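You operate a simulated robot arm through the tools that you are given. There is no shell and no other tool. Be economical: measure what you need, move in short steps, check, and stop when the job is done.

The job below is to be done with a simulated robot arm. You get a single attempt, and the scene is never put back.

## Task
Close up the rinse filter, start its pump and set the pressure on the pink card.
Fine: lid clamped, vent tap shut, inlet open before the pump starts; spill nothing.

The check looks at the end state, three seconds after you hand in, the way a careful person would. Anything else that was tipped, shoved, dropped, spilled or broken makes it a failure. Lids that push on must go on centred and level and be pressed home; caps that screw on are set level and turned clockwise until they are tight.

## Robot
A 7-joint arm with a fingered hand on a trunk, on a base that drives. Base frame: it is fixed to the floor where the robot stands at the start and does not move with it; the origin is under the middle of the robot, x ahead of it, y to its left, z up. Readings come in mm, rad, newtons and seconds.
Its first joint turns from -2.897 to 2.897 rad. Places, roughly: drain valve [200, 1000, 500]; pink card [-600, -1200, 1100]; pump reset button [1000, -200, 1200]; rinse fill button [600, 500, 900]; rinse filter [1000, 200, 600]; rinse handwheel [800, 400, 600]; rinse inlet valve [1100, 0, 700]; rinse lid clamp [800, 100, 900]; rinse pump switch [700, 500, 1200]; rinse vent tap [900, 300, 900]; sample tap [400, 900, 1200]; skimmer tap [0, 1300, 1100]; wash fill button [1300, -400, 900]; wash handwheel [1500, -600, 600]; wash inlet valve [1800, -1000, 800]; wash lid clamp [1600, -800, 1000]. Payload 4.7 kg.
Tool frame: the origin (TCP) lies between the finger pads and is the grasp point; the fingertips stand 36 mm ahead of it; z points along the fingers, y is the line along which they close. Largest opening 120 mm; the body of the gripper starts 42 mm behind the TCP. The gripper is a hand of 5 fingers: y runs from the thumb to the fingers, the wrist lies at [-18, -122, -210] in the tool frame, and closing takes about 1.5 s.
Orientation is that of the tool frame in the base frame, as [roll, pitch, yaw] about the fixed x, y, z axes, in that order (R = Rz(yaw) Ry(pitch) Rx(roll)). With the fingers straight down and the wrist toward the robot, the tool's x, y and z point along [0, 1, 0], [1, 0, 0] and [0, 0, -1] of the base frame.

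## Interface
- The arm moves only by the tool jog_arm. Its argument "motion" is a list of rows, each a list of 7 numbers: the shift along the tool's x, y, z in units of 400 mm (1.0 is 400 mm), then the turn, a rotation vector about the tool's x, y, z in units of 45 degrees (1.0 is 45 degrees), then the gripper command, from -1 (fully open) to 1 (shut), values between in proportion. In form: [[tx, ty, tz, ax, ay, az, fingers], ...]. A call has 1 to 20 rows; each row is the pose to reach, as a shift and turn from the pose commanded when the call began, along the tool's axes at that moment. A call with a number of a shift or a turn outside -1 to 1 is refused whole. Each row takes 0.2 s and may step no farther than 50 mm and 0.15 rad from the row before; otherwise, or with a gripper value out of range, the whole call is refused. Where a pose cannot be reached the arm comes as near as it can. A force on the tool above 40 N (or 10 N above the force at the start of the call, whichever is more), or a blocked arm, ends the call early, and 0.2 s more pass. Each finger travels about 45 mm/s and halts on what it meets, pressing with about 23 N; the grip force reading is that of the motor and also rises with nothing between the fingers. The clock runs only during rows and for 0.2 s after the last one: add rows that repeat a pose to give the fingers time. The reply holds the time, the measured pose of the TCP, the force on the tool along the base axes, the opening and the grip force, in the units named above and with some noise, with the torque about the TCP (base axes, N m) and any sound that the robot's microphone picked up.
- Cameras (640 x 400 px; columns grow to the right, rows downward): "scene" is now at [-246.8, 124.6, 1248.7]; the picture's right is [0.45, -0.89, 0.00], its down [-0.22, -0.11, -0.97] and it looks along [0.86, 0.44, -0.25] (base axes); focal length 265 px, centre (320, 200). "wrist" rides on the gripper at [73, -91, -143] in the tool frame; the picture's right is [-0.80, 0.28, -0.53], its down [-0.53, -0.73, 0.42] and it looks along [-0.27, 0.62, 0.74] (tool axes); focal length 234 px, centre (320, 200). There is no depth. A picture from a camera that has moved, and an enlarged one, comes with that camera's place and axes in the base frame and with its lens.
- grab_frame(camera): a new picture of that camera. It takes no simulated time.
- steer(legs): drives the robot by 1 to 6 legs, each [ahead, turn to the left] in mm and rad, along the robot's own axes; the way and the turn of a leg run together, so that a leg with both is an arc; at most 1500 mm and 3.142 rad a leg. The arm and the cameras ride along, it lands a little off, and it stops where it bumps. It gives what a move gives.
- grasp_type(shape): the hand has 5 fingers and takes this shape, open, in about a second: jaw (thumb against the fingers, like two jaws); tri (thumb and two fingers); tip (a fingertip pinch); poke (one finger out to press); point (the index stretched); flat (the hand flat); cup (the hand cupped); fist (a fist). The gripper value then closes the fingers along that shape, each until it touches; the sizes above hold for jaw. It gives what a move gives, with no picture.
- head_to(pan, tilt): turns the head with the scene camera to pan (to the left, within 2.496 rad either way) and tilt (down, from -0.506 to 1.204), counted from straight ahead of the robot. It gives what a move gives.
- enlarge(camera, box): a new picture of the part [left, top, right, bottom] of that camera's present view, enlarged. It takes no simulated time.
- finish_job(): hands the job in; it is judged then, once.

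Work in short steps. Places have to be worked out from the pictures, the camera data and where the tool is seen: move nearer, look again, correct. Check each grasp and each placing, and mend what went wrong. You have 120 turns and 78 pictures in all, those below and enlarged ones among them. Open the gripper and draw the arm clear of the work before you hand the job in, unless the task says otherwise; then end with one line.

The tools are called after ">>>" as a command line: name --pt "numbers of a row" for each row, then --argument value for the rest, lists and objects as JSON in quotes. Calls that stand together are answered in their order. jog_arm: Moves the arm, as the interface text tells. Its arguments: {"type":"object","properties":{"motion":{"type":"array"}},"required":["motion"]} The other tools are called the same way: grasp_type (shape) gives the hand a shape; steer (legs) drives the base; head_to (pan, tilt) turns the head that bears the scene camera; grab_frame (camera) takes a picture; enlarge (camera, box) takes an enlarged picture of a part of a camera's view; finish_job () hands the job in.

At the start:

```text
t: 0.0
tool_pos: [558.7, 267.6, 1382.7]
tcp_rot: [-3.141, 0.001, 1.571]
ft_force: [-0.4, -0.8, 0.3]
moment: [-0.01, -0.03, -0.02]
gripper_width: 119.7
grasp_force: 0.0
shape: jaw
robot x, y, heading: [-0.8, -1.9, 0.001]
head pan, tilt: [0.469, 0.255]
```

scene: 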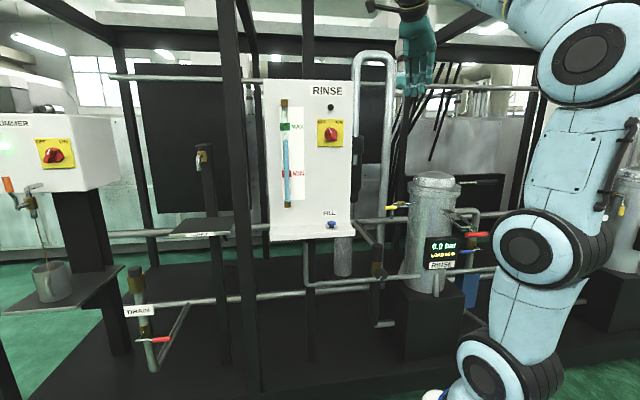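
wrist: 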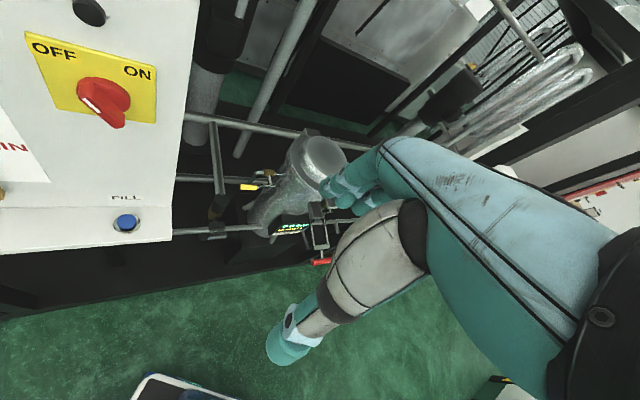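

I'll look at the rinse filter enlarged, and turn the head to the pink card afterwards.

>>> enlarge --camera "scene" --box '[340, 150, 500, 330]'

>>> enlarge --camera "scene" --box '[250, 70, 370, 260]'

>>> head_to --pan -2.03 --tilt 0.15

```text
2.22 times, centred on (420, 240) of scene
camera zoom: at [-246.8, 124.6, 1248.7], right [0.45, -0.89, 0.0], down [-0.22, -0.11, -0.97], along [0.86, 0.44, -0.25], focal length 589 px, centre (98, 111)
```

zoom: 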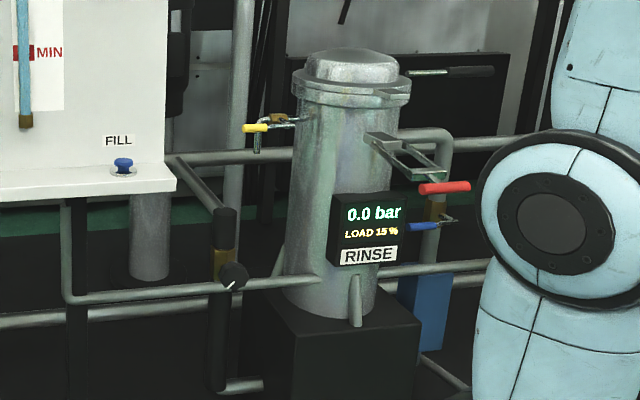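

```text
2.11 times, centred on (310, 165) of scene
camera zoom: at [-246.8, 124.6, 1248.7], right [0.45, -0.89, 0.0], down [-0.22, -0.11, -0.97], along [0.86, 0.44, -0.25], focal length 558 px, centre (341, 274)
```

zoom: 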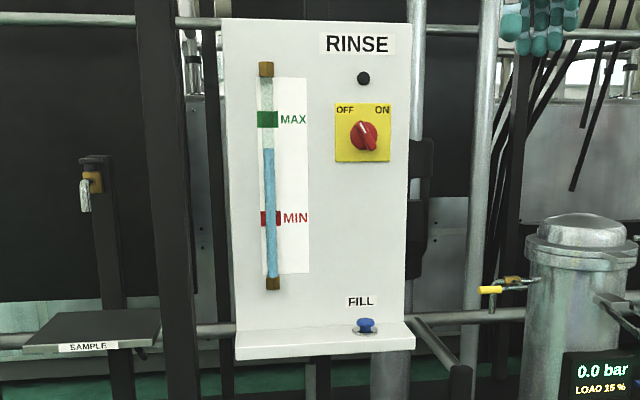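

```text
t: 2.3
tool_pos: [559.6, 268.0, 1381.4]
tcp_rot: [3.141, 0.0, 1.57]
ft_force: [0.1, 0.7, 0.2]
moment: [-0.01, 0.0, 0.02]
gripper_width: 119.4
grasp_force: 0.1
shape: jaw
robot x, y, heading: [3.8, 4.4, 0.005]
head pan, tilt: [-2.03, 0.15]
```

Level sits between MIN and MAX and the switch reads OFF. Now look for the pink card.

>>> grab_frame --camera "scene"

```text
73 pictures are left
camera scene: at [-371.1, -0.9, 1258.4], right [-0.9, 0.44, 0.0], down [0.07, 0.13, -0.99], along [-0.44, -0.89, -0.15], focal length 265 px, centre (320, 200)
```

scene: 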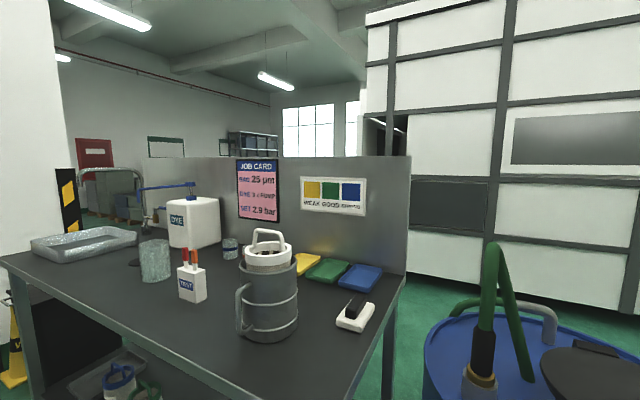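

>>> enlarge --camera "scene" --box '[230, 150, 290, 230]'

>>> head_to --pan 0.15 --tilt 0.45

```text
5.00 times, centred on (260, 190) of scene
camera zoom: at [-371.1, -0.9, 1258.4], right [-0.9, 0.44, 0.0], down [0.07, 0.13, -0.99], along [-0.44, -0.89, -0.15], focal length 1325 px, centre (620, 250)
```

zoom: 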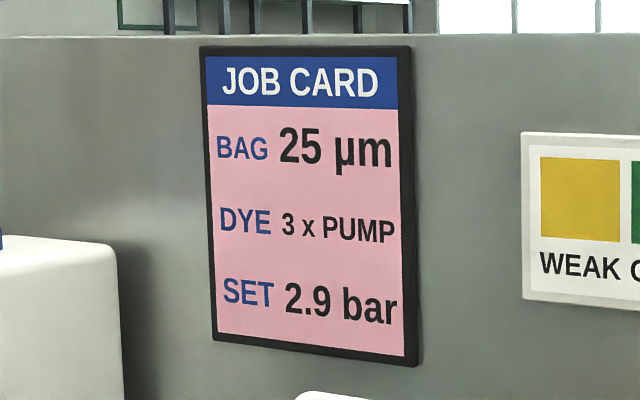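

```text
t: 4.3
tool_pos: [559.6, 267.2, 1383.1]
tcp_rot: [-3.141, -0.001, 1.571]
ft_force: [-0.7, -0.2, 0.1]
moment: [0.0, -0.02, -0.02]
gripper_width: 119.7
grasp_force: 0.1
shape: jaw
robot x, y, heading: [-0.2, 2.9, -0.001]
head pan, tilt: [0.15, 0.45]
```

Target: 2.9 bar. Now the filter from the front.

>>> grab_frame --camera "scene"

```text
71 pictures are left
camera scene: at [-239.2, 96.0, 1230.5], right [0.15, -0.99, 0.0], down [-0.43, -0.06, -0.9], along [0.89, 0.13, -0.44], focal length 265 px, centre (320, 200)
```

scene: 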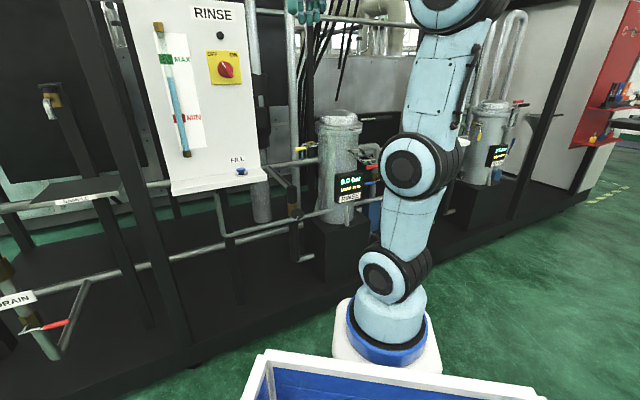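

The arm blocks the view of the clamp and inlet. I turn the base a little to the right so the head swings left and the arm moves out of the line of sight.

>>> steer --legs '[[0, -0.5]]'

>>> head_to --pan 0.52 --tilt 0.3

>>> grab_frame --camera "scene"

```text
t: 6.1
tool_pos: [620.3, -24.5, 1382.7]
tcp_rot: [3.141, 0.0, 1.083]
ft_force: [0.0, 0.0, 0.5]
moment: [0.0, 0.0, 0.01]
gripper_width: 119.7
grasp_force: 0.1
shape: jaw
robot x, y, heading: [2.8, 1.9, -0.491]
head pan, tilt: [0.15, 0.45]
```

```text
t: 7.0
tool_pos: [619.2, -24.9, 1382.4]
tcp_rot: [3.14, 0.0, 1.085]
ft_force: [-0.3, 0.5, -0.4]
moment: [-0.02, -0.01, 0.0]
gripper_width: 119.9
grasp_force: 0.0
shape: jaw
robot x, y, heading: [0.9, -0.3, -0.485]
head pan, tilt: [0.52, 0.3]
```

```text
70 pictures are left
camera scene: at [-160.7, 230.5, 1244.4], right [0.03, -1.0, 0.0], down [-0.3, -0.01, -0.96], along [0.95, 0.03, -0.3], focal length 265 px, centre (320, 200)
```

scene: 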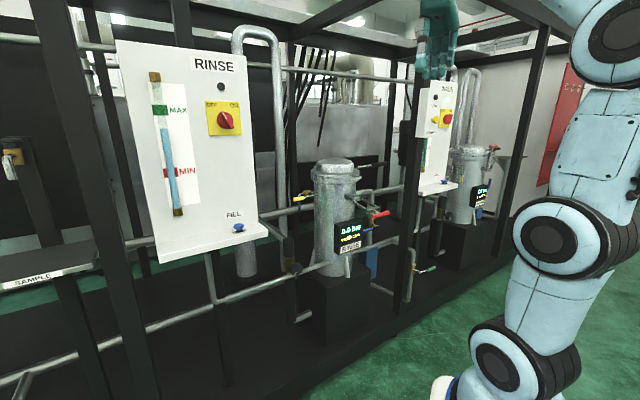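

Clear view; enlarge the clamp/inlet and the vent/handwheel.

>>> enlarge --camera "scene" --box '[324, 150, 404, 200]'

>>> enlarge --camera "scene" --box '[270, 150, 350, 200]'

>>> enlarge --camera "scene" --box '[324, 200, 404, 250]'

>>> enlarge --camera "scene" --box '[250, 225, 346, 285]'

```text
8.00 times, centred on (364, 175) of scene
camera zoom: at [-160.7, 230.5, 1244.4], right [0.03, -1.0, 0.0], down [-0.3, -0.01, -0.96], along [0.95, 0.03, -0.3], focal length 2119 px, centre (-32, 400)
```

zoom: 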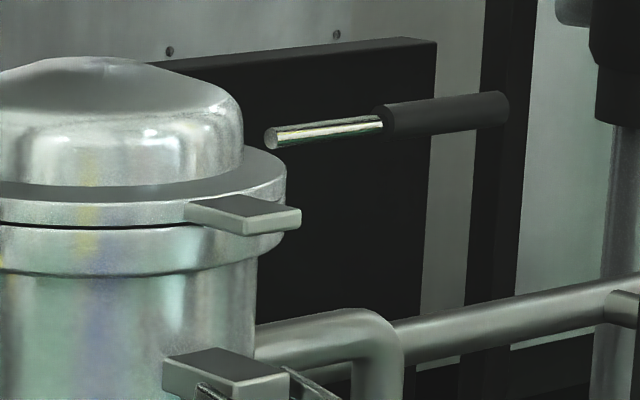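

```text
8.00 times, centred on (310, 175) of scene
camera zoom: at [-160.7, 230.5, 1244.4], right [0.03, -1.0, 0.0], down [-0.3, -0.01, -0.96], along [0.95, 0.03, -0.3], focal length 2119 px, centre (400, 400)
```

zoom: 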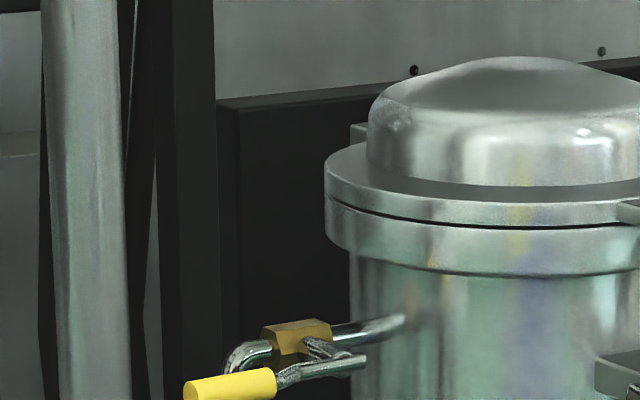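

```text
8.00 times, centred on (364, 225) of scene
camera zoom: at [-160.7, 230.5, 1244.4], right [0.03, -1.0, 0.0], down [-0.3, -0.01, -0.96], along [0.95, 0.03, -0.3], focal length 2119 px, centre (-32, 0)
```

zoom: 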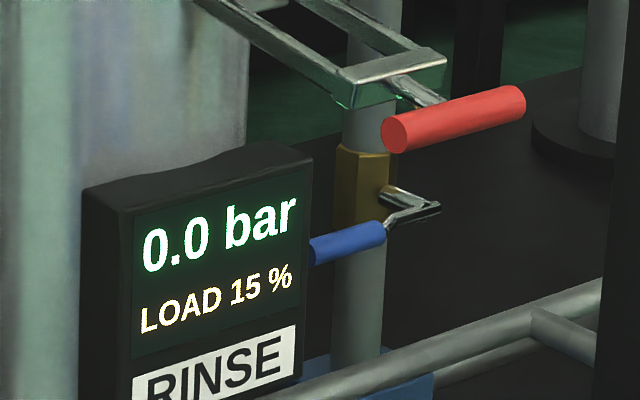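

```text
6.67 times, centred on (298, 255) of scene
camera zoom: at [-160.7, 230.5, 1244.4], right [0.03, -1.0, 0.0], down [-0.3, -0.01, -0.96], along [0.95, 0.03, -0.3], focal length 1766 px, centre (467, -167)
```

zoom: 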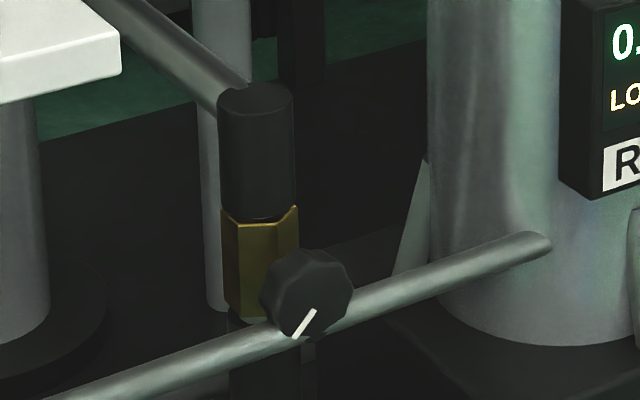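

Findings: 2.9 bar target; clamp bail with red T-handle hangs open (≈[815,25,884]); vent's yellow lever lies along its pipe (open), inlet's blue lever lies across its pipe (shut); knob ≈[878,376,598]. The rack faces about heading 0.46, so I drive nearer and square to it.

>>> steer --legs '[[0, 0.3], [230, 0], [0, 0.645]]'

>>> head_to --pan 0.0 --tilt 0.4

>>> grab_frame --camera "scene"

>>> grab_frame --camera "wrist"

```text
t: 11.4
tool_pos: [607.7, 443.1, 1382.5]
tcp_rot: [-3.14, -0.001, 2.026]
ft_force: [-0.1, -0.6, 0.7]
moment: [-0.02, 0.01, -0.01]
gripper_width: 119.5
grasp_force: 0.0
shape: jaw
robot x, y, heading: [219.8, -44.4, 0.458]
head pan, tilt: [0.52, 0.3]
```

```text
t: 12.3
tool_pos: [607.4, 444.0, 1382.7]
tcp_rot: [3.141, -0.001, 2.027]
ft_force: [0.4, 0.1, 0.2]
moment: [0.0, 0.01, -0.06]
gripper_width: 119.7
grasp_force: 0.0
shape: jaw
robot x, y, heading: [224.2, -44.5, 0.456]
head pan, tilt: [0.0, 0.4]
```

```text
65 pictures are left
camera scene: at [-25.3, -73.8, 1235.2], right [0.44, -0.9, 0.0], down [-0.35, -0.17, -0.92], along [0.83, 0.41, -0.39], focal length 265 px, centre (320, 200)
```

scene: 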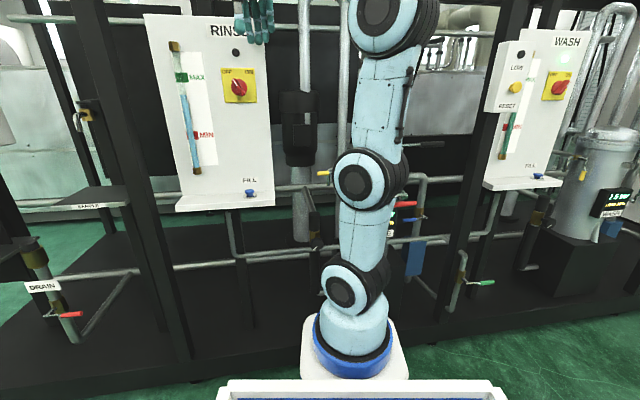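

```text
64 pictures are left
camera wrist: at [492.8, 468.5, 1525.6], right [0.6, -0.6, 0.53], down [-0.42, -0.8, -0.42], along [0.67, 0.03, -0.74], focal length 234 px, centre (320, 200)
```

wrist: 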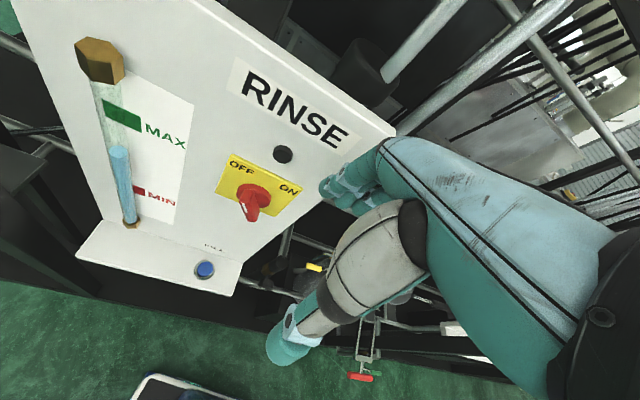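

Wrist view confirms the red T-handle near [800–815, 15–25, 884]. I move the hand down and right, in front of the clamp.

>>> jog_arm --pt "-0.093 -0.024 0.059 0 0 0 -1" --pt "-0.186 -0.049 0.119 0 0 0 -1" --pt "-0.28 -0.073 0.178 0 0 0 -1" --pt "-0.373 -0.097 0.237 0 0 0 -1" --pt "-0.466 -0.121 0.296 0 0 0 -1" --pt "-0.559 -0.146 0.356 0 0 0 -1" --pt "-0.652 -0.17 0.415 0 0 0 -1"

>>> jog_arm --pt "-0.093 -0.024 0.059 0 0 -0.069 -1" --pt "-0.186 -0.049 0.119 0 0 -0.138 -1" --pt "-0.28 -0.073 0.178 0 0 -0.207 -1" --pt "-0.373 -0.097 0.237 0 0 -0.276 -1" --pt "-0.466 -0.121 0.296 0 0 -0.345 -1" --pt "-0.559 -0.146 0.356 0 0 -0.414 -1" --pt "-0.652 -0.17 0.415 0 0 -0.484 -1"

>>> grab_frame --camera "wrist"

```text
t: 13.9
tool_pos: [661.0, 180.1, 1218.5]
tcp_rot: [3.141, 0.001, 2.03]
ft_force: [-1.0, 0.2, -0.4]
moment: [0.04, 0.05, 0.0]
gripper_width: 119.7
grasp_force: 0.0
shape: jaw
robot x, y, heading: [223.8, -38.4, 0.457]
head pan, tilt: [0.0, 0.4]
```

```text
t: 15.5
tool_pos: [714.5, -90.0, 1050.5]
tcp_rot: [3.141, 0.003, 2.409]
ft_force: [0.1, 0.7, 0.6]
moment: [-0.06, -0.01, -0.01]
gripper_width: 119.9
grasp_force: 0.1
shape: jaw
robot x, y, heading: [221.9, -44.4, 0.456]
head pan, tilt: [0.0, 0.4]
```

```text
63 pictures are left
camera wrist: at [598.5, -108.9, 1194.1], right [0.78, -0.33, 0.53], down [-0.09, -0.9, -0.42], along [0.61, 0.28, -0.74], focal length 234 px, centre (320, 200)
```

wrist: 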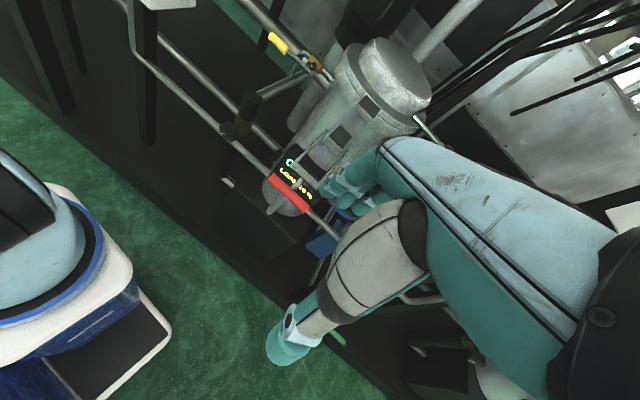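

The clamp is visible now; enlarge for its geometry.

>>> enlarge --camera "wrist" --box '[240, 90, 400, 220]'

>>> enlarge --camera "wrist" --box '[250, 20, 350, 90]'

```text
3.08 times, centred on (320, 155) of wrist
camera zoom: at [598.5, -108.9, 1194.1], right [0.78, -0.33, 0.53], down [-0.09, -0.9, -0.42], along [0.61, 0.28, -0.74], focal length 720 px, centre (320, 338)
```

zoom: 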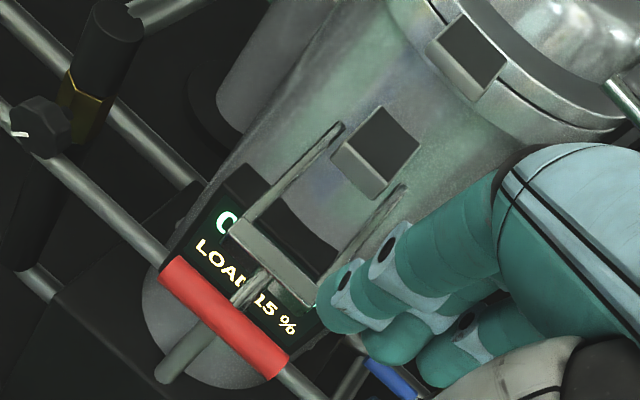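

```text
5.71 times, centred on (300, 55) of wrist
camera zoom: at [598.5, -108.9, 1194.1], right [0.78, -0.33, 0.53], down [-0.09, -0.9, -0.42], along [0.61, 0.28, -0.74], focal length 1338 px, centre (434, 1029)
```

zoom: 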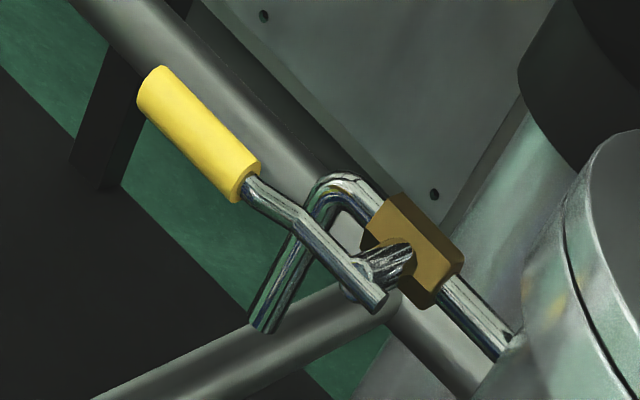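

Handle centre ≈[794,24,887], 75 mm long, axis ≈(.63,-.78); approach direction n≈(.78,.63,0). I yaw slightly and pitch the hand up to horizontal (thumb beneath).

>>> jog_arm --pt "0 0 0 0 0 0.1 -1" --pt "0 0 0 0 0 0.2 -1"

>>> jog_arm --pt "0 -0.03 0 -0.167 0 0 -1" --pt "0 -0.06 0 -0.333 0 0 -1" --pt "0 -0.09 0 -0.5 0 0 -1" --pt "0 -0.12 0 -0.667 0 0 -1" --pt "0 -0.15 0 -0.833 0 0 -1" --pt "0 -0.15 0 -1 0 0 -1"

>>> jog_arm --pt "0 0 0 -0.167 0 0 -1" --pt "0 0 0 -0.333 0 0 -1" --pt "0 0 0 -0.5 0 0 -1" --pt "0 0 0 -0.667 0 0 -1" --pt "0 0 0 -0.833 0 0 -1" --pt "0 0 0 -1 0 0 -1"

>>> grab_frame --camera "wrist"

```text
t: 16.1
tool_pos: [716.0, -87.0, 1051.8]
tcp_rot: [3.141, 0.0, 2.25]
ft_force: [-0.1, -0.2, 0.4]
moment: [0.01, 0.01, 0.06]
gripper_width: 119.7
grasp_force: 0.1
shape: jaw
robot x, y, heading: [224.1, -47.8, 0.451]
head pan, tilt: [0.0, 0.4]
```

```text
t: 17.5
tool_pos: [667.2, -122.7, 1050.2]
tcp_rot: [2.355, 0.001, 2.25]
ft_force: [-0.1, 0.7, -0.4]
moment: [-0.01, 0.02, -0.05]
gripper_width: 119.7
grasp_force: 0.1
shape: jaw
robot x, y, heading: [223.3, -46.3, 0.454]
head pan, tilt: [0.0, 0.4]
```

```text
t: 18.9
tool_pos: [698.9, -87.2, 950.4]
tcp_rot: [1.894, -0.013, 2.255]
ft_force: [-0.8, 2.1, 0.0]
moment: [0.04, -0.07, -0.22]
gripper_width: 119.9
grasp_force: 0.2
shape: jaw
out of reach, approached as far as the arm can: row 2, 3, 4, 5, 6
robot x, y, heading: [220.4, -45.4, 0.458]
head pan, tilt: [0.0, 0.4]
```

```text
60 pictures are left
camera wrist: at [523.9, -134.4, 910.3], right [0.2, -0.89, 0.42], down [0.46, -0.3, -0.84], along [0.87, 0.36, 0.35], focal length 234 px, centre (320, 200)
```

wrist: 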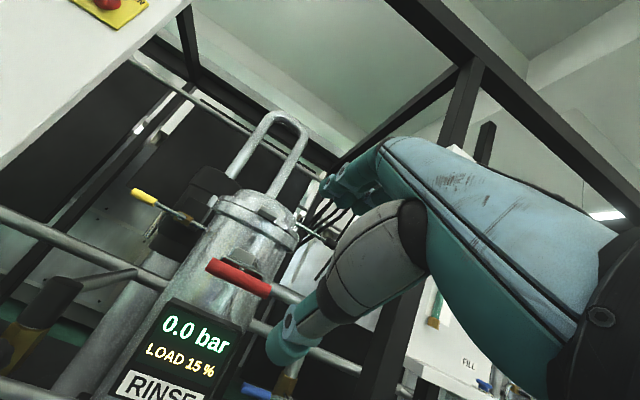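

Horizontal is out of reach this close; back the robot up 140 mm for a better posture and complete the pitch.

>>> steer --legs '[[-140, 0]]'

>>> jog_arm --pt "0 0 0.05 -0.15 0 0 -1" --pt "0 0 0.1 -0.3 0 0 -1" --pt "0 0 0.15 -0.41 0 0 -1" --pt "0 0 0.15 -0.41 0 0 -1"

```text
t: 20.3
tool_pos: [573.5, -149.8, 950.1]
tcp_rot: [1.897, -0.015, 2.255]
ft_force: [-0.7, 0.2, 0.3]
moment: [-0.02, -0.03, 0.0]
gripper_width: 119.9
grasp_force: 0.0
shape: jaw
robot x, y, heading: [93.9, -106.2, 0.455]
head pan, tilt: [0.0, 0.4]
```

```text
t: 21.3
tool_pos: [600.1, -113.8, 909.0]
tcp_rot: [1.799, -0.04, 2.247]
ft_force: [-1.0, -0.1, 0.0]
moment: [-0.04, -0.01, 0.0]
gripper_width: 120.0
grasp_force: 0.0
shape: jaw
out of reach, approached as far as the arm can: row 1, 2, 3, 4
robot x, y, heading: [98.9, -106.0, 0.455]
head pan, tilt: [0.0, 0.4]
```

Now ~13° below horizontal, good enough. Advance toward the handle, staying ~90 mm short, then look.

>>> jog_arm --pt "-0.01 0.01 0.1 0 0 0 -1" --pt "-0.02 0.02 0.2 0 0 0 -1" --pt "-0.03 0.04 0.3 0 0 0 -1" --pt "-0.03 0.05 0.36 0 0 0 -1"

>>> grab_frame --camera "wrist"

```text
t: 22.3
tool_pos: [722.5, -31.0, 899.1]
tcp_rot: [1.8, -0.039, 2.246]
ft_force: [-0.3, 0.1, 0.5]
moment: [-0.01, 0.0, -0.01]
gripper_width: 119.8
grasp_force: 0.0
shape: jaw
robot x, y, heading: [96.4, -106.7, 0.453]
head pan, tilt: [0.0, 0.4]
```

```text
59 pictures are left
camera wrist: at [550.5, -73.4, 845.6], right [0.16, -0.92, 0.36], down [0.51, -0.23, -0.83], along [0.85, 0.32, 0.43], focal length 234 px, centre (320, 200)
```

wrist: 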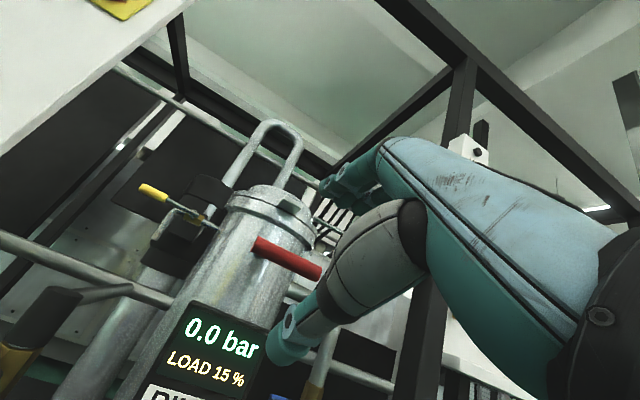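

Triangulation agrees: handle centre ≈[794,24,891]. Advance 88 mm so it sits between thumb and fingers, then partially close to cage it.

>>> jog_arm --pt "0 0.01 0.075 0 0 0 -1" --pt "0 0.02 0.15 0 0 0 -1" --pt "-0.005 0.032 0.222 0 0 0 -1" --pt "-0.005 0.032 0.222 0 0 0 -0.4" --pt "-0.005 0.032 0.222 0 0 0 0.2" --pt "-0.005 0.032 0.222 0 0 0 0.4" --pt "-0.005 0.032 0.222 0 0 0 0.4" --pt "-0.005 0.032 0.222 0 0 0 0.4"

>>> grab_frame --camera "wrist"

```text
t: 24.1
tool_pos: [792.0, 22.2, 890.4]
tcp_rot: [1.799, -0.04, 2.246]
ft_force: [-0.6, 0.6, 0.9]
moment: [-0.02, -0.03, 0.0]
gripper_width: 36.6
grasp_force: 0.1
shape: jaw
robot x, y, heading: [96.3, -106.3, 0.452]
head pan, tilt: [0.0, 0.4]
```

```text
58 pictures are left
camera wrist: at [619.6, -19.7, 835.5], right [0.16, -0.92, 0.36], down [0.51, -0.23, -0.83], along [0.85, 0.32, 0.43], focal length 234 px, centre (320, 200)
```

wrist: 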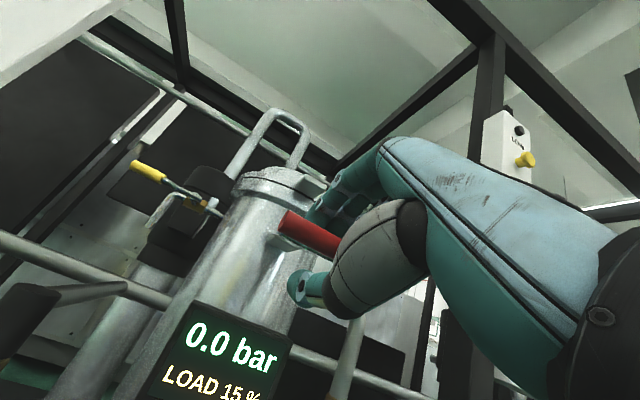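

Handle is caged. Swing it up along an arc of R≈155 about the pivot [915,115,925], pitching the hand down along.

>>> jog_arm --pt "0 0.05 -0.02 0.127 0 0 0.4" --pt "0 0.103 -0.033 0.254 0 0 0.4" --pt "0 0.156 -0.0385 0.38 0 0 0.4" --pt "0 0.2105 -0.0365 0.507 0 0 0.4" --pt "0 0.264 -0.027 0.633 0 0 0.4" --pt "0 0.315 -0.01 0.76 0 0 0.4" --pt "0 0.364 0.014 0.887 0 0 0.4"

>>> grab_frame --camera "wrist"

```text
t: 25.7
tool_pos: [825.7, 42.4, 1029.3]
tcp_rot: [2.498, -0.04, 2.245]
ft_force: [-0.1, -0.5, -1.3]
moment: [-0.02, 0.04, 0.01]
gripper_width: 36.6
grasp_force: 0.1
shape: jaw
robot x, y, heading: [96.5, -103.7, 0.452]
head pan, tilt: [0.0, 0.4]
```

```text
57 pictures are left
camera wrist: at [655.7, -2.9, 1091.2], right [0.45, -0.7, 0.55], down [0.05, -0.6, -0.8], along [0.89, 0.39, -0.23], focal length 234 px, centre (320, 200)
```

wrist: 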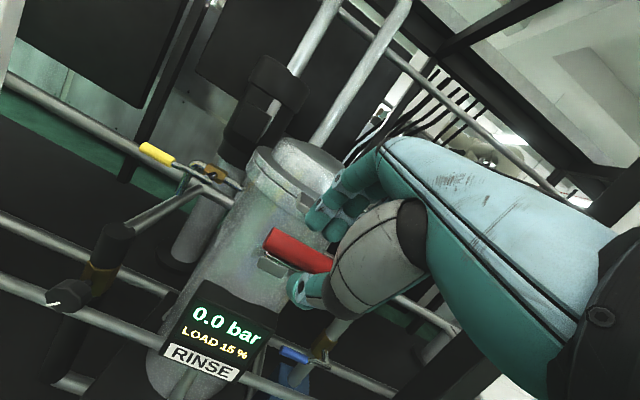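

The lever follows. Continue the arc to about vertical.

>>> jog_arm --pt "0 0.054 -0.0055 0.127 0 0 0.4" --pt "0 0.108 -0.0035 0.254 0 0 0.4" --pt "0 0.161 0.006 0.38 0 0 0.4" --pt "0 0.2125 0.023 0.507 0 0 0.4" --pt "0 0.261 0.047 0.633 0 0 0.4" --pt "0 0.306 0.077 0.76 0 0 0.4"

>>> grab_frame --camera "wrist"

```text
t: 27.1
tool_pos: [915.6, 111.3, 1080.0]
tcp_rot: [3.089, -0.038, 2.247]
ft_force: [-16.4, -12.9, 18.7]
moment: [-0.13, -0.09, -0.13]
gripper_width: 32.3
grasp_force: 0.1
shape: jaw
robot x, y, heading: [99.7, -103.3, 0.454]
head pan, tilt: [0.0, 0.4]
```

```text
56 pictures are left
camera wrist: at [796.5, 103.5, 1221.0], right [0.71, -0.48, 0.51], down [-0.23, -0.85, -0.48], along [0.66, 0.22, -0.71], focal length 234 px, centre (320, 200)
```

wrist: 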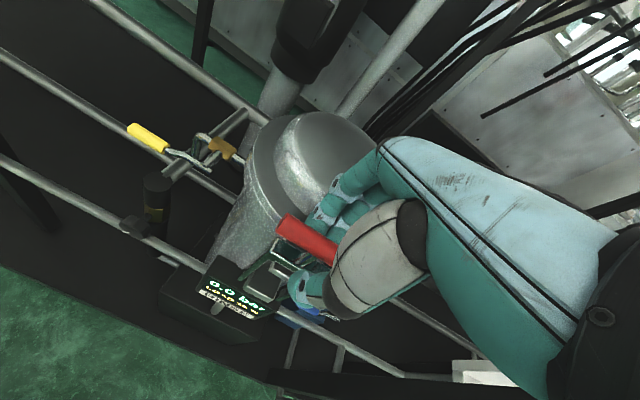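

Force of ~28 N now: the lever is nearly vertical and something resists. Zoom in.

>>> enlarge --camera "wrist" --box '[220, 170, 380, 340]'

```text
2.35 times, centred on (300, 255) of wrist
camera zoom: at [796.5, 103.5, 1221.0], right [0.71, -0.48, 0.51], down [-0.23, -0.85, -0.48], along [0.66, 0.22, -0.71], focal length 551 px, centre (367, 71)
```

zoom: 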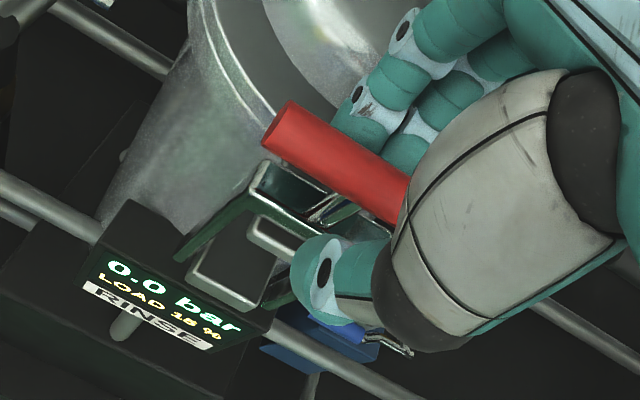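

Lever is about vertical over its pivot; I keep pushing inward in small steps, slightly raised.

>>> jog_arm --pt "0 0.01 -0.012 0 0 0 0.4" --pt "0 0.03 -0.012 0 0 0 0.4" --pt "0 0.05 -0.01 0 0 0 0.4"

```text
t: 27.7
tool_pos: [922.3, 117.6, 1081.6]
tcp_rot: [3.101, -0.04, 2.249]
ft_force: [-31.1, -15.8, 6.1]
moment: [-0.44, 0.61, -0.2]
gripper_width: 31.6
grasp_force: 0.1
shape: jaw
robot x, y, heading: [95.4, -107.5, 0.453]
head pan, tilt: [0.0, 0.4]
stopped in row 3: the force on the tool passed its limit at 42 N (the readings are from after the stop); the commanded pose is now the measured one
```

>>> enlarge --camera "wrist" --box '[220, 170, 380, 340]'

```text
2.35 times, centred on (300, 255) of wrist
camera zoom: at [804.1, 109.1, 1224.3], right [0.72, -0.48, 0.5], down [-0.23, -0.85, -0.48], along [0.66, 0.22, -0.72], focal length 551 px, centre (367, 71)
```

zoom: 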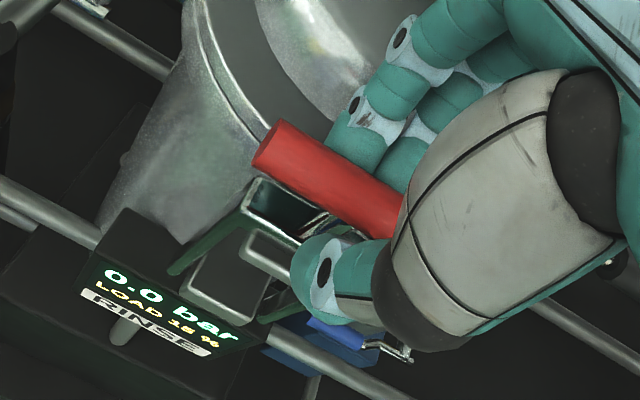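

The handle hasn't moved further; it seems at its stop with the bar over the lid lug. I ease off outward and lift the hand straight up off the handle, then inspect.

>>> jog_arm --pt "0 -0.012 0 0 0 0 0.3" --pt "0 -0.016 -0.02 0 0 0 0.2" --pt "0 -0.016 -0.1 0 0 0 0.1" --pt "0 -0.016 -0.2 0 0 0 0.1" --pt "0 -0.05 -0.3 0 0 0 0"

>>> enlarge --camera "wrist" --box '[200, 150, 400, 350]'

```text
t: 28.9
tool_pos: [908.4, 100.6, 1198.8]
tcp_rot: [3.097, -0.042, 2.246]
ft_force: [1.2, 0.9, -1.6]
moment: [0.06, 0.04, 0.03]
gripper_width: 59.8
grasp_force: 0.0
shape: jaw
robot x, y, heading: [98.4, -106.4, 0.453]
head pan, tilt: [0.0, 0.4]
```

```text
2.00 times, centred on (300, 250) of wrist
camera zoom: at [789.4, 91.9, 1340.5], right [0.72, -0.48, 0.5], down [-0.23, -0.85, -0.48], along [0.66, 0.22, -0.72], focal length 468 px, centre (360, 100)
```

zoom: 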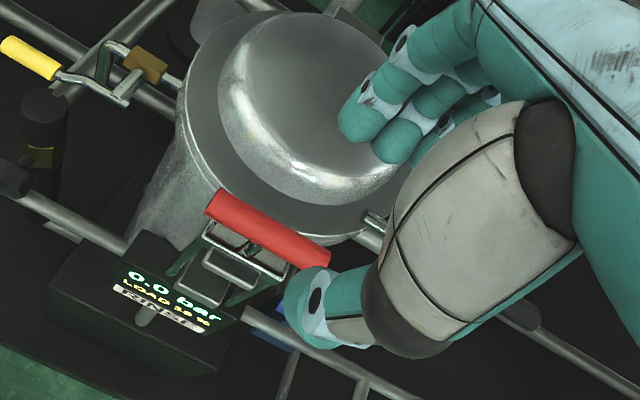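

The lever stands up by itself, bar over the lug. I move on to the vent (grip ≈[858,346,933]), whose position also gives a side view of the clamp; hand goes left, down, then pitches to 45°.

>>> jog_arm --pt "0.1 0 0.0 0 0 0.05 0" --pt "0.21 -0.02 0.03 0 0 0.1 0" --pt "0.32 -0.02 0.07 0 0 0.15 0" --pt "0.43 0 0.12 0 0 0.2 0" --pt "0.53 0.01 0.18 0 0 0.24 0" --pt "0.6 0.02 0.26 0 0 0.28 0" --pt "0.62 0.022 0.34 0 0 0.28 0"

>>> jog_arm --pt "0 0 0 -0.167 0 0 0" --pt "0 0 0 -0.333 0 0 0" --pt "0 0 0 -0.5 0 0 0" --pt "0 0 0 -0.667 0 0 0" --pt "0 0 0 -0.833 0 0 0" --pt "0 0 0 -1 0 0 0"

>>> grasp_type --shape "poke"

>>> grab_frame --camera "wrist"

```text
t: 30.5
tool_pos: [763.4, 308.4, 1076.6]
tcp_rot: [3.105, -0.048, 2.028]
ft_force: [-1.1, -0.3, 0.3]
moment: [-0.01, 0.0, -0.01]
gripper_width: 59.6
grasp_force: 0.0
shape: jaw
robot x, y, heading: [96.5, -107.6, 0.455]
head pan, tilt: [0.0, 0.4]
```

```text
t: 31.9
tool_pos: [770.2, 313.7, 1054.0]
tcp_rot: [2.361, -0.043, 2.028]
ft_force: [-3.8, -2.9, 8.2]
moment: [-0.18, 0.16, -0.04]
gripper_width: 59.8
grasp_force: 0.1
shape: jaw
robot x, y, heading: [95.8, -103.3, 0.455]
head pan, tilt: [0.0, 0.4]
```

```text
t: 32.8
tool_pos: [771.5, 313.7, 1045.8]
tcp_rot: [2.378, -0.038, 2.025]
ft_force: [0.8, -0.4, 0.0]
moment: [0.01, -0.01, -0.03]
gripper_width: 0.0
grasp_force: 0.1
shape: poke
robot x, y, heading: [94.6, -105.6, 0.456]
head pan, tilt: [0.0, 0.4]
```

```text
52 pictures are left
camera wrist: at [591.3, 304.9, 1088.3], right [0.22, -0.81, 0.54], down [0.01, -0.55, -0.83], along [0.98, 0.19, -0.11], focal length 234 px, centre (320, 200)
```

wrist: 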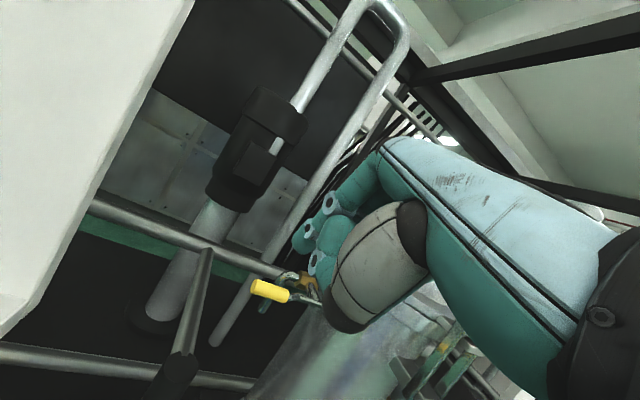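

>>> enlarge --camera "wrist" --box '[240, 180, 400, 340]'

>>> enlarge --camera "wrist" --box '[380, 290, 540, 400]'

```text
2.50 times, centred on (320, 260) of wrist
camera zoom: at [591.3, 304.9, 1088.3], right [0.22, -0.81, 0.54], down [0.01, -0.55, -0.83], along [0.98, 0.19, -0.11], focal length 585 px, centre (320, 50)
```

zoom: 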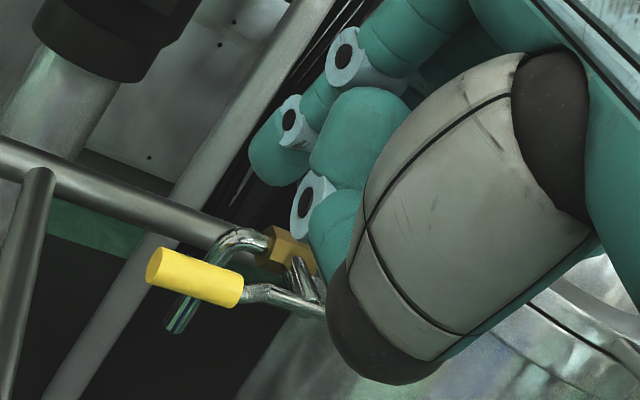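

```text
3.64 times, centred on (460, 345) of wrist
camera zoom: at [591.3, 304.9, 1088.3], right [0.22, -0.81, 0.54], down [0.01, -0.55, -0.83], along [0.98, 0.19, -0.11], focal length 852 px, centre (-189, -327)
```

zoom: 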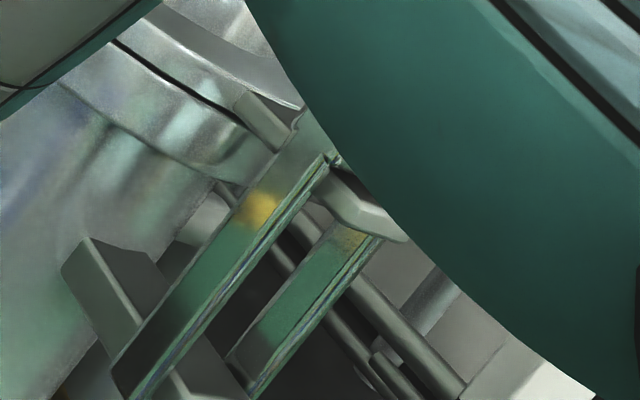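

The lever rods are vertical with the bar over the lug. The poke finger runs along tool z. I pitch further toward horizontal for the vent tap.

>>> jog_arm --pt "0 0 0 -0.14 0 0 0" --pt "0 0 0 -0.28 0 0 0" --pt "0 0 0 -0.42 0 0 0" --pt "0 0 0 -0.56 0 0 0" --pt "0 0 0 -0.56 0 0 0"

```text
t: 34.0
tool_pos: [762.2, 307.3, 1074.1]
tcp_rot: [1.881, -0.049, 2.028]
ft_force: [-0.9, -0.6, 0.2]
moment: [-0.03, 0.02, -0.02]
gripper_width: 56.9
grasp_force: 0.1
shape: jaw
out of reach, approached as far as the arm can: row 1, 2
robot x, y, heading: [95.0, -107.3, 0.451]
head pan, tilt: [0.0, 0.4]
```

The hand reads "jaw" again; set poke again and use the open value (-1) in the next moves.

>>> grasp_type --shape "poke"

>>> jog_arm --pt "0 0 0.02 0 0 0 -1" --pt "0 0 0.04 0 0 0 -1"

```text
t: 34.9
tool_pos: [761.7, 306.1, 1073.2]
tcp_rot: [1.881, -0.049, 2.028]
ft_force: [0.1, 0.9, -0.1]
moment: [0.01, -0.01, 0.0]
gripper_width: 0.2
grasp_force: 0.0
shape: poke
robot x, y, heading: [95.6, -105.0, 0.453]
head pan, tilt: [0.0, 0.4]
```

```text
t: 35.5
tool_pos: [774.6, 313.7, 1069.7]
tcp_rot: [1.881, -0.049, 2.029]
ft_force: [-0.7, 0.4, 0.0]
moment: [-0.02, 0.0, -0.03]
gripper_width: 0.0
grasp_force: 0.2
shape: poke
robot x, y, heading: [96.0, -105.7, 0.456]
head pan, tilt: [0.0, 0.4]
```

>>> jog_arm --pt "0 -0.06 0.06 0 0 0 -1" --pt "-0.01 -0.1 0.12 0 0 0 -1" --pt "-0.015 -0.14 0.18 0 0 0 -1" --pt "-0.019 -0.16 0.235 0 0 0 -1"

>>> grab_frame --camera "wrist"

```text
t: 36.5
tool_pos: [829.0, 356.3, 980.4]
tcp_rot: [1.885, -0.054, 2.012]
ft_force: [0.6, -0.1, 0.7]
moment: [0.02, 0.03, -0.01]
gripper_width: 0.1
grasp_force: 0.1
shape: poke
out of reach, approached as far as the arm can: row 2, 3, 4
robot x, y, heading: [94.4, -105.5, 0.454]
head pan, tilt: [0.0, 0.4]
```

```text
49 pictures are left
camera wrist: at [647.2, 352.8, 941.9], right [-0.02, -0.92, 0.38], down [0.37, -0.36, -0.86], along [0.93, 0.12, 0.35], focal length 234 px, centre (320, 200)
```

wrist: 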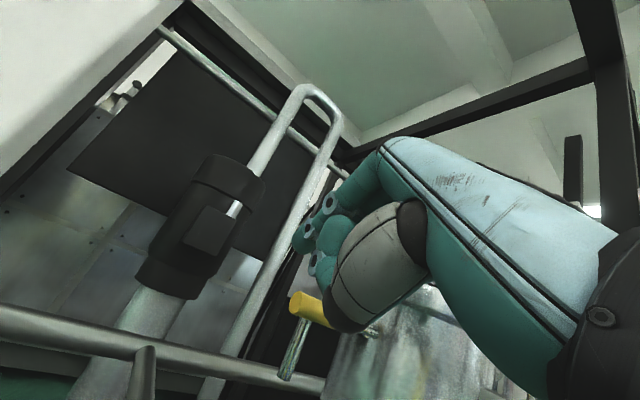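

At the edge of reach here. Pull the hand back 90 mm, drive 100 mm ahead, and reapproach.

>>> jog_arm --pt "0 0.02 -0.1 0 0 0 -1" --pt "0 0.05 -0.2 0 0 0 -1" --pt "0 0.06 -0.25 0 0 0 -1"

>>> steer --legs '[[90, 0]]'

>>> grab_frame --camera "wrist"

```text
t: 37.3
tool_pos: [749.3, 313.8, 1035.2]
tcp_rot: [1.881, -0.049, 2.028]
ft_force: [0.1, 0.0, 0.2]
moment: [-0.01, -0.05, 0.0]
gripper_width: 0.0
grasp_force: 0.0
shape: poke
robot x, y, heading: [97.9, -107.1, 0.459]
head pan, tilt: [0.0, 0.4]
```

```text
t: 38.4
tool_pos: [833.3, 355.3, 1034.4]
tcp_rot: [1.881, -0.05, 2.031]
ft_force: [-0.5, 0.5, 0.1]
moment: [0.01, -0.03, -0.04]
gripper_width: 0.0
grasp_force: 0.0
shape: poke
robot x, y, heading: [176.3, -66.0, 0.452]
head pan, tilt: [0.0, 0.4]
```

```text
48 pictures are left
camera wrist: at [651.8, 349.1, 995.3], right [-0.01, -0.92, 0.39], down [0.38, -0.36, -0.85], along [0.93, 0.14, 0.35], focal length 234 px, centre (320, 200)
```

wrist: 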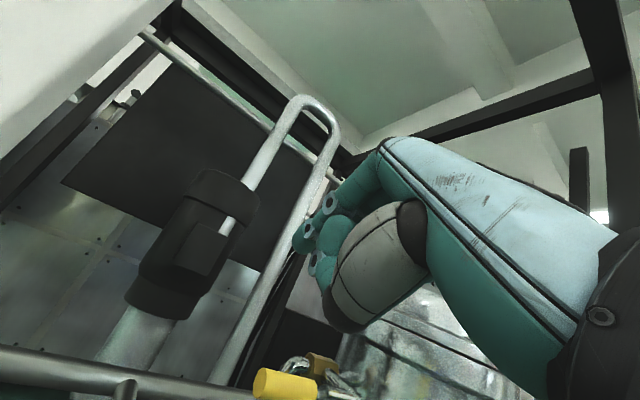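

Grip re-measured ≈[863,345,932]. Lower the finger to just above it.

>>> jog_arm --pt "-0.03 -0.05 0.015 0 0 0 -1" --pt "-0.05 -0.1 0.03 0 0 0 -1" --pt "-0.05 -0.133 0.043 0 0 0 -1"

>>> enlarge --camera "wrist" --box '[220, 180, 400, 360]'

```text
t: 39.2
tool_pos: [840.0, 342.5, 979.3]
tcp_rot: [1.883, -0.051, 2.022]
ft_force: [-0.6, -0.1, 0.0]
moment: [-0.02, 0.0, 0.03]
gripper_width: 0.1
grasp_force: 0.1
shape: poke
out of reach, approached as far as the arm can: row 3
robot x, y, heading: [177.0, -65.5, 0.455]
head pan, tilt: [0.0, 0.4]
```

```text
2.22 times, centred on (310, 270) of wrist
camera zoom: at [658.1, 337.9, 940.4], right [-0.01, -0.92, 0.39], down [0.37, -0.36, -0.85], along [0.93, 0.13, 0.35], focal length 520 px, centre (342, 44)
```

zoom: 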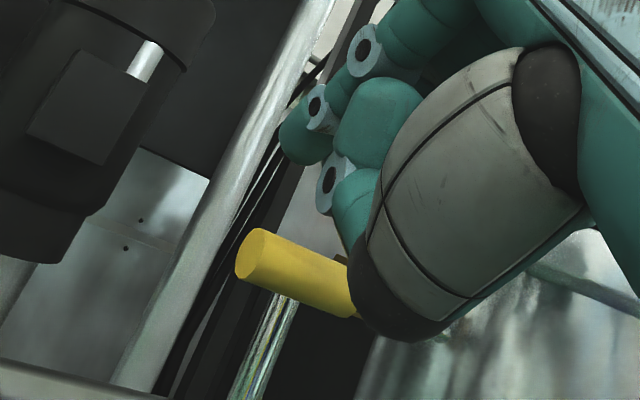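

The arm can't get lower with the wrist below the hand. I back off and try rolling the hand 90° about its axis (wrist to the side), which should allow lower horizontal reaches.

>>> jog_arm --pt "0 0.03 -0.1 0 0 0 -1" --pt "0 0.06 -0.2 0 0 0 -1" --pt "0 0.06 -0.2 0 0 -0.18 -1" --pt "0 0.06 -0.2 0 0 -0.36 -1" --pt "0 0.06 -0.2 0 0 -0.54 -1" --pt "0 0.06 -0.2 0 0 -0.72 -1" --pt "0 0.06 -0.2 0 0 -0.86 -1" --pt "0 0.06 -0.2 0 0 -1 -1"

>>> jog_arm --pt "0 0 0 0 0 -0.18 -1" --pt "0 0 0 0 0 -0.36 -1" --pt "0 0 0 0 0 -0.54 -1" --pt "0 0 0 0 0 -0.72 -1" --pt "0 0 0 0 0 -0.86 -1" --pt "0 0 0 0 0 -1 -1"

>>> grab_frame --camera "wrist"

```text
t: 41.0
tool_pos: [683.2, 388.0, 1023.1]
tcp_rot: [1.994, 0.687, 2.262]
ft_force: [0.4, -0.9, 1.0]
moment: [-0.01, 0.02, 0.02]
gripper_width: 0.0
grasp_force: 0.1
shape: poke
out of reach, approached as far as the arm can: row 3, 4, 5, 6, 7, 8
robot x, y, heading: [179.6, -66.9, 0.456]
head pan, tilt: [0.0, 0.4]
```

```text
t: 42.4
tool_pos: [688.4, 384.9, 1026.3]
tcp_rot: [2.981, 1.246, -2.897]
ft_force: [-0.2, -1.7, 0.5]
moment: [0.01, 0.02, 0.01]
gripper_width: 0.0
grasp_force: 0.1
shape: poke
out of reach, approached as far as the arm can: row 1, 2, 3, 4
robot x, y, heading: [180.2, -63.7, 0.449]
head pan, tilt: [0.0, 0.4]
```

```text
46 pictures are left
camera wrist: at [575.5, 239.8, 998.6], right [-0.31, 0.12, 0.94], down [0.82, -0.47, 0.33], along [0.48, 0.87, 0.05], focal length 234 px, centre (320, 200)
```

wrist: 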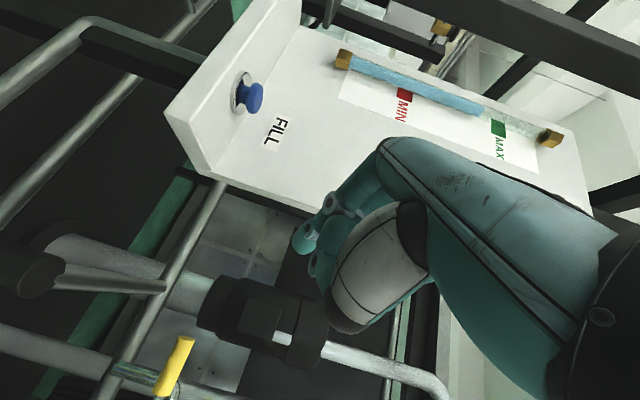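

The hand is now rolled (thumb right, y = left) pointing ahead, 18° down. Approach the point above the vent grip in this posture.

>>> jog_arm --pt "-0.01 -0.08 0.06 0 0 0 -1" --pt "-0.02 -0.16 0.13 0 0 0 -1" --pt "-0.01 -0.22 0.2 0 0 0 -1" --pt "0 -0.25 0.26 0 0 0 -1" --pt "0 -0.266 0.325 0 0 0 -1"

>>> grab_frame --camera "wrist"

```text
t: 43.6
tool_pos: [842.3, 336.6, 981.8]
tcp_rot: [2.981, 1.245, -2.899]
ft_force: [1.1, -0.6, 1.1]
moment: [0.0, 0.01, 0.01]
gripper_width: 0.2
grasp_force: 0.1
shape: poke
robot x, y, heading: [177.8, -66.9, 0.456]
head pan, tilt: [0.0, 0.4]
```

```text
45 pictures are left
camera wrist: at [730.0, 192.5, 953.6], right [-0.31, 0.12, 0.94], down [0.82, -0.47, 0.33], along [0.48, 0.87, 0.05], focal length 234 px, centre (320, 200)
```

wrist: 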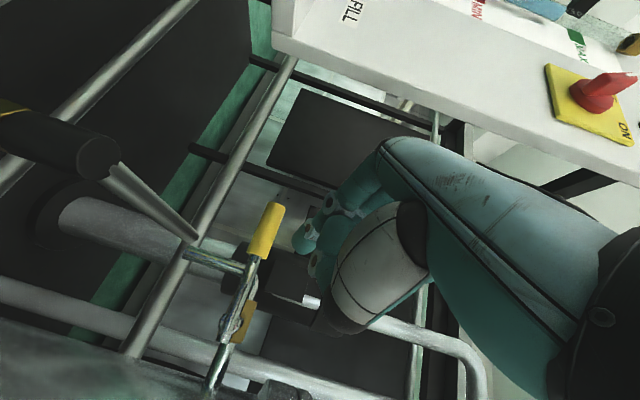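

>>> enlarge --camera "wrist" --box '[200, 160, 400, 340]'

```text
2.22 times, centred on (300, 250) of wrist
camera zoom: at [730.0, 192.5, 953.6], right [-0.31, 0.12, 0.94], down [0.82, -0.47, 0.33], along [0.48, 0.87, 0.05], focal length 520 px, centre (364, 89)
```

zoom: 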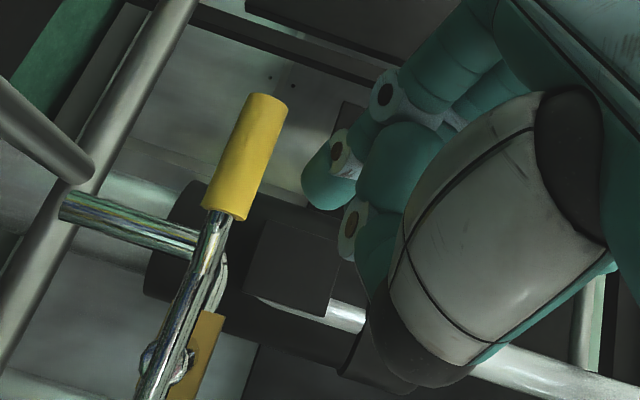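

Finger is ~30 mm above the grip. Gently press down to test whether the tap turns downward.

>>> jog_arm --pt "0.024 0 0.008 0 0 0 -1" --pt "0.047 -0.002 0.016 0 0 0 -1" --pt "0.065 -0.003 0.022 0 0 0 -1" --pt "0.082 -0.004 0.027 0 0 0 -1" --pt "0.098 -0.005 0.033 0 0 0 -1"

>>> enlarge --camera "wrist" --box '[200, 160, 400, 340]'

```text
t: 44.8
tool_pos: [840.1, 335.7, 937.1]
tcp_rot: [2.984, 1.242, -2.895]
ft_force: [-0.1, -0.4, 0.7]
moment: [-0.02, -0.01, -0.01]
gripper_width: 0.0
grasp_force: 0.0
shape: poke
robot x, y, heading: [182.4, -65.9, 0.451]
head pan, tilt: [0.0, 0.4]
```

```text
2.22 times, centred on (300, 250) of wrist
camera zoom: at [727.9, 191.0, 909.1], right [-0.31, 0.12, 0.94], down [0.82, -0.47, 0.33], along [0.48, 0.87, 0.05], focal length 520 px, centre (364, 89)
```

zoom: 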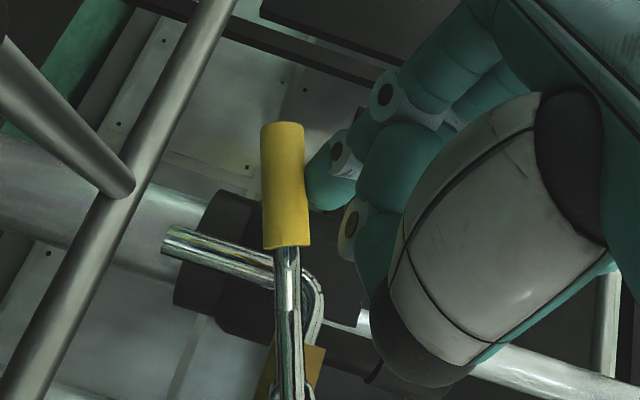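

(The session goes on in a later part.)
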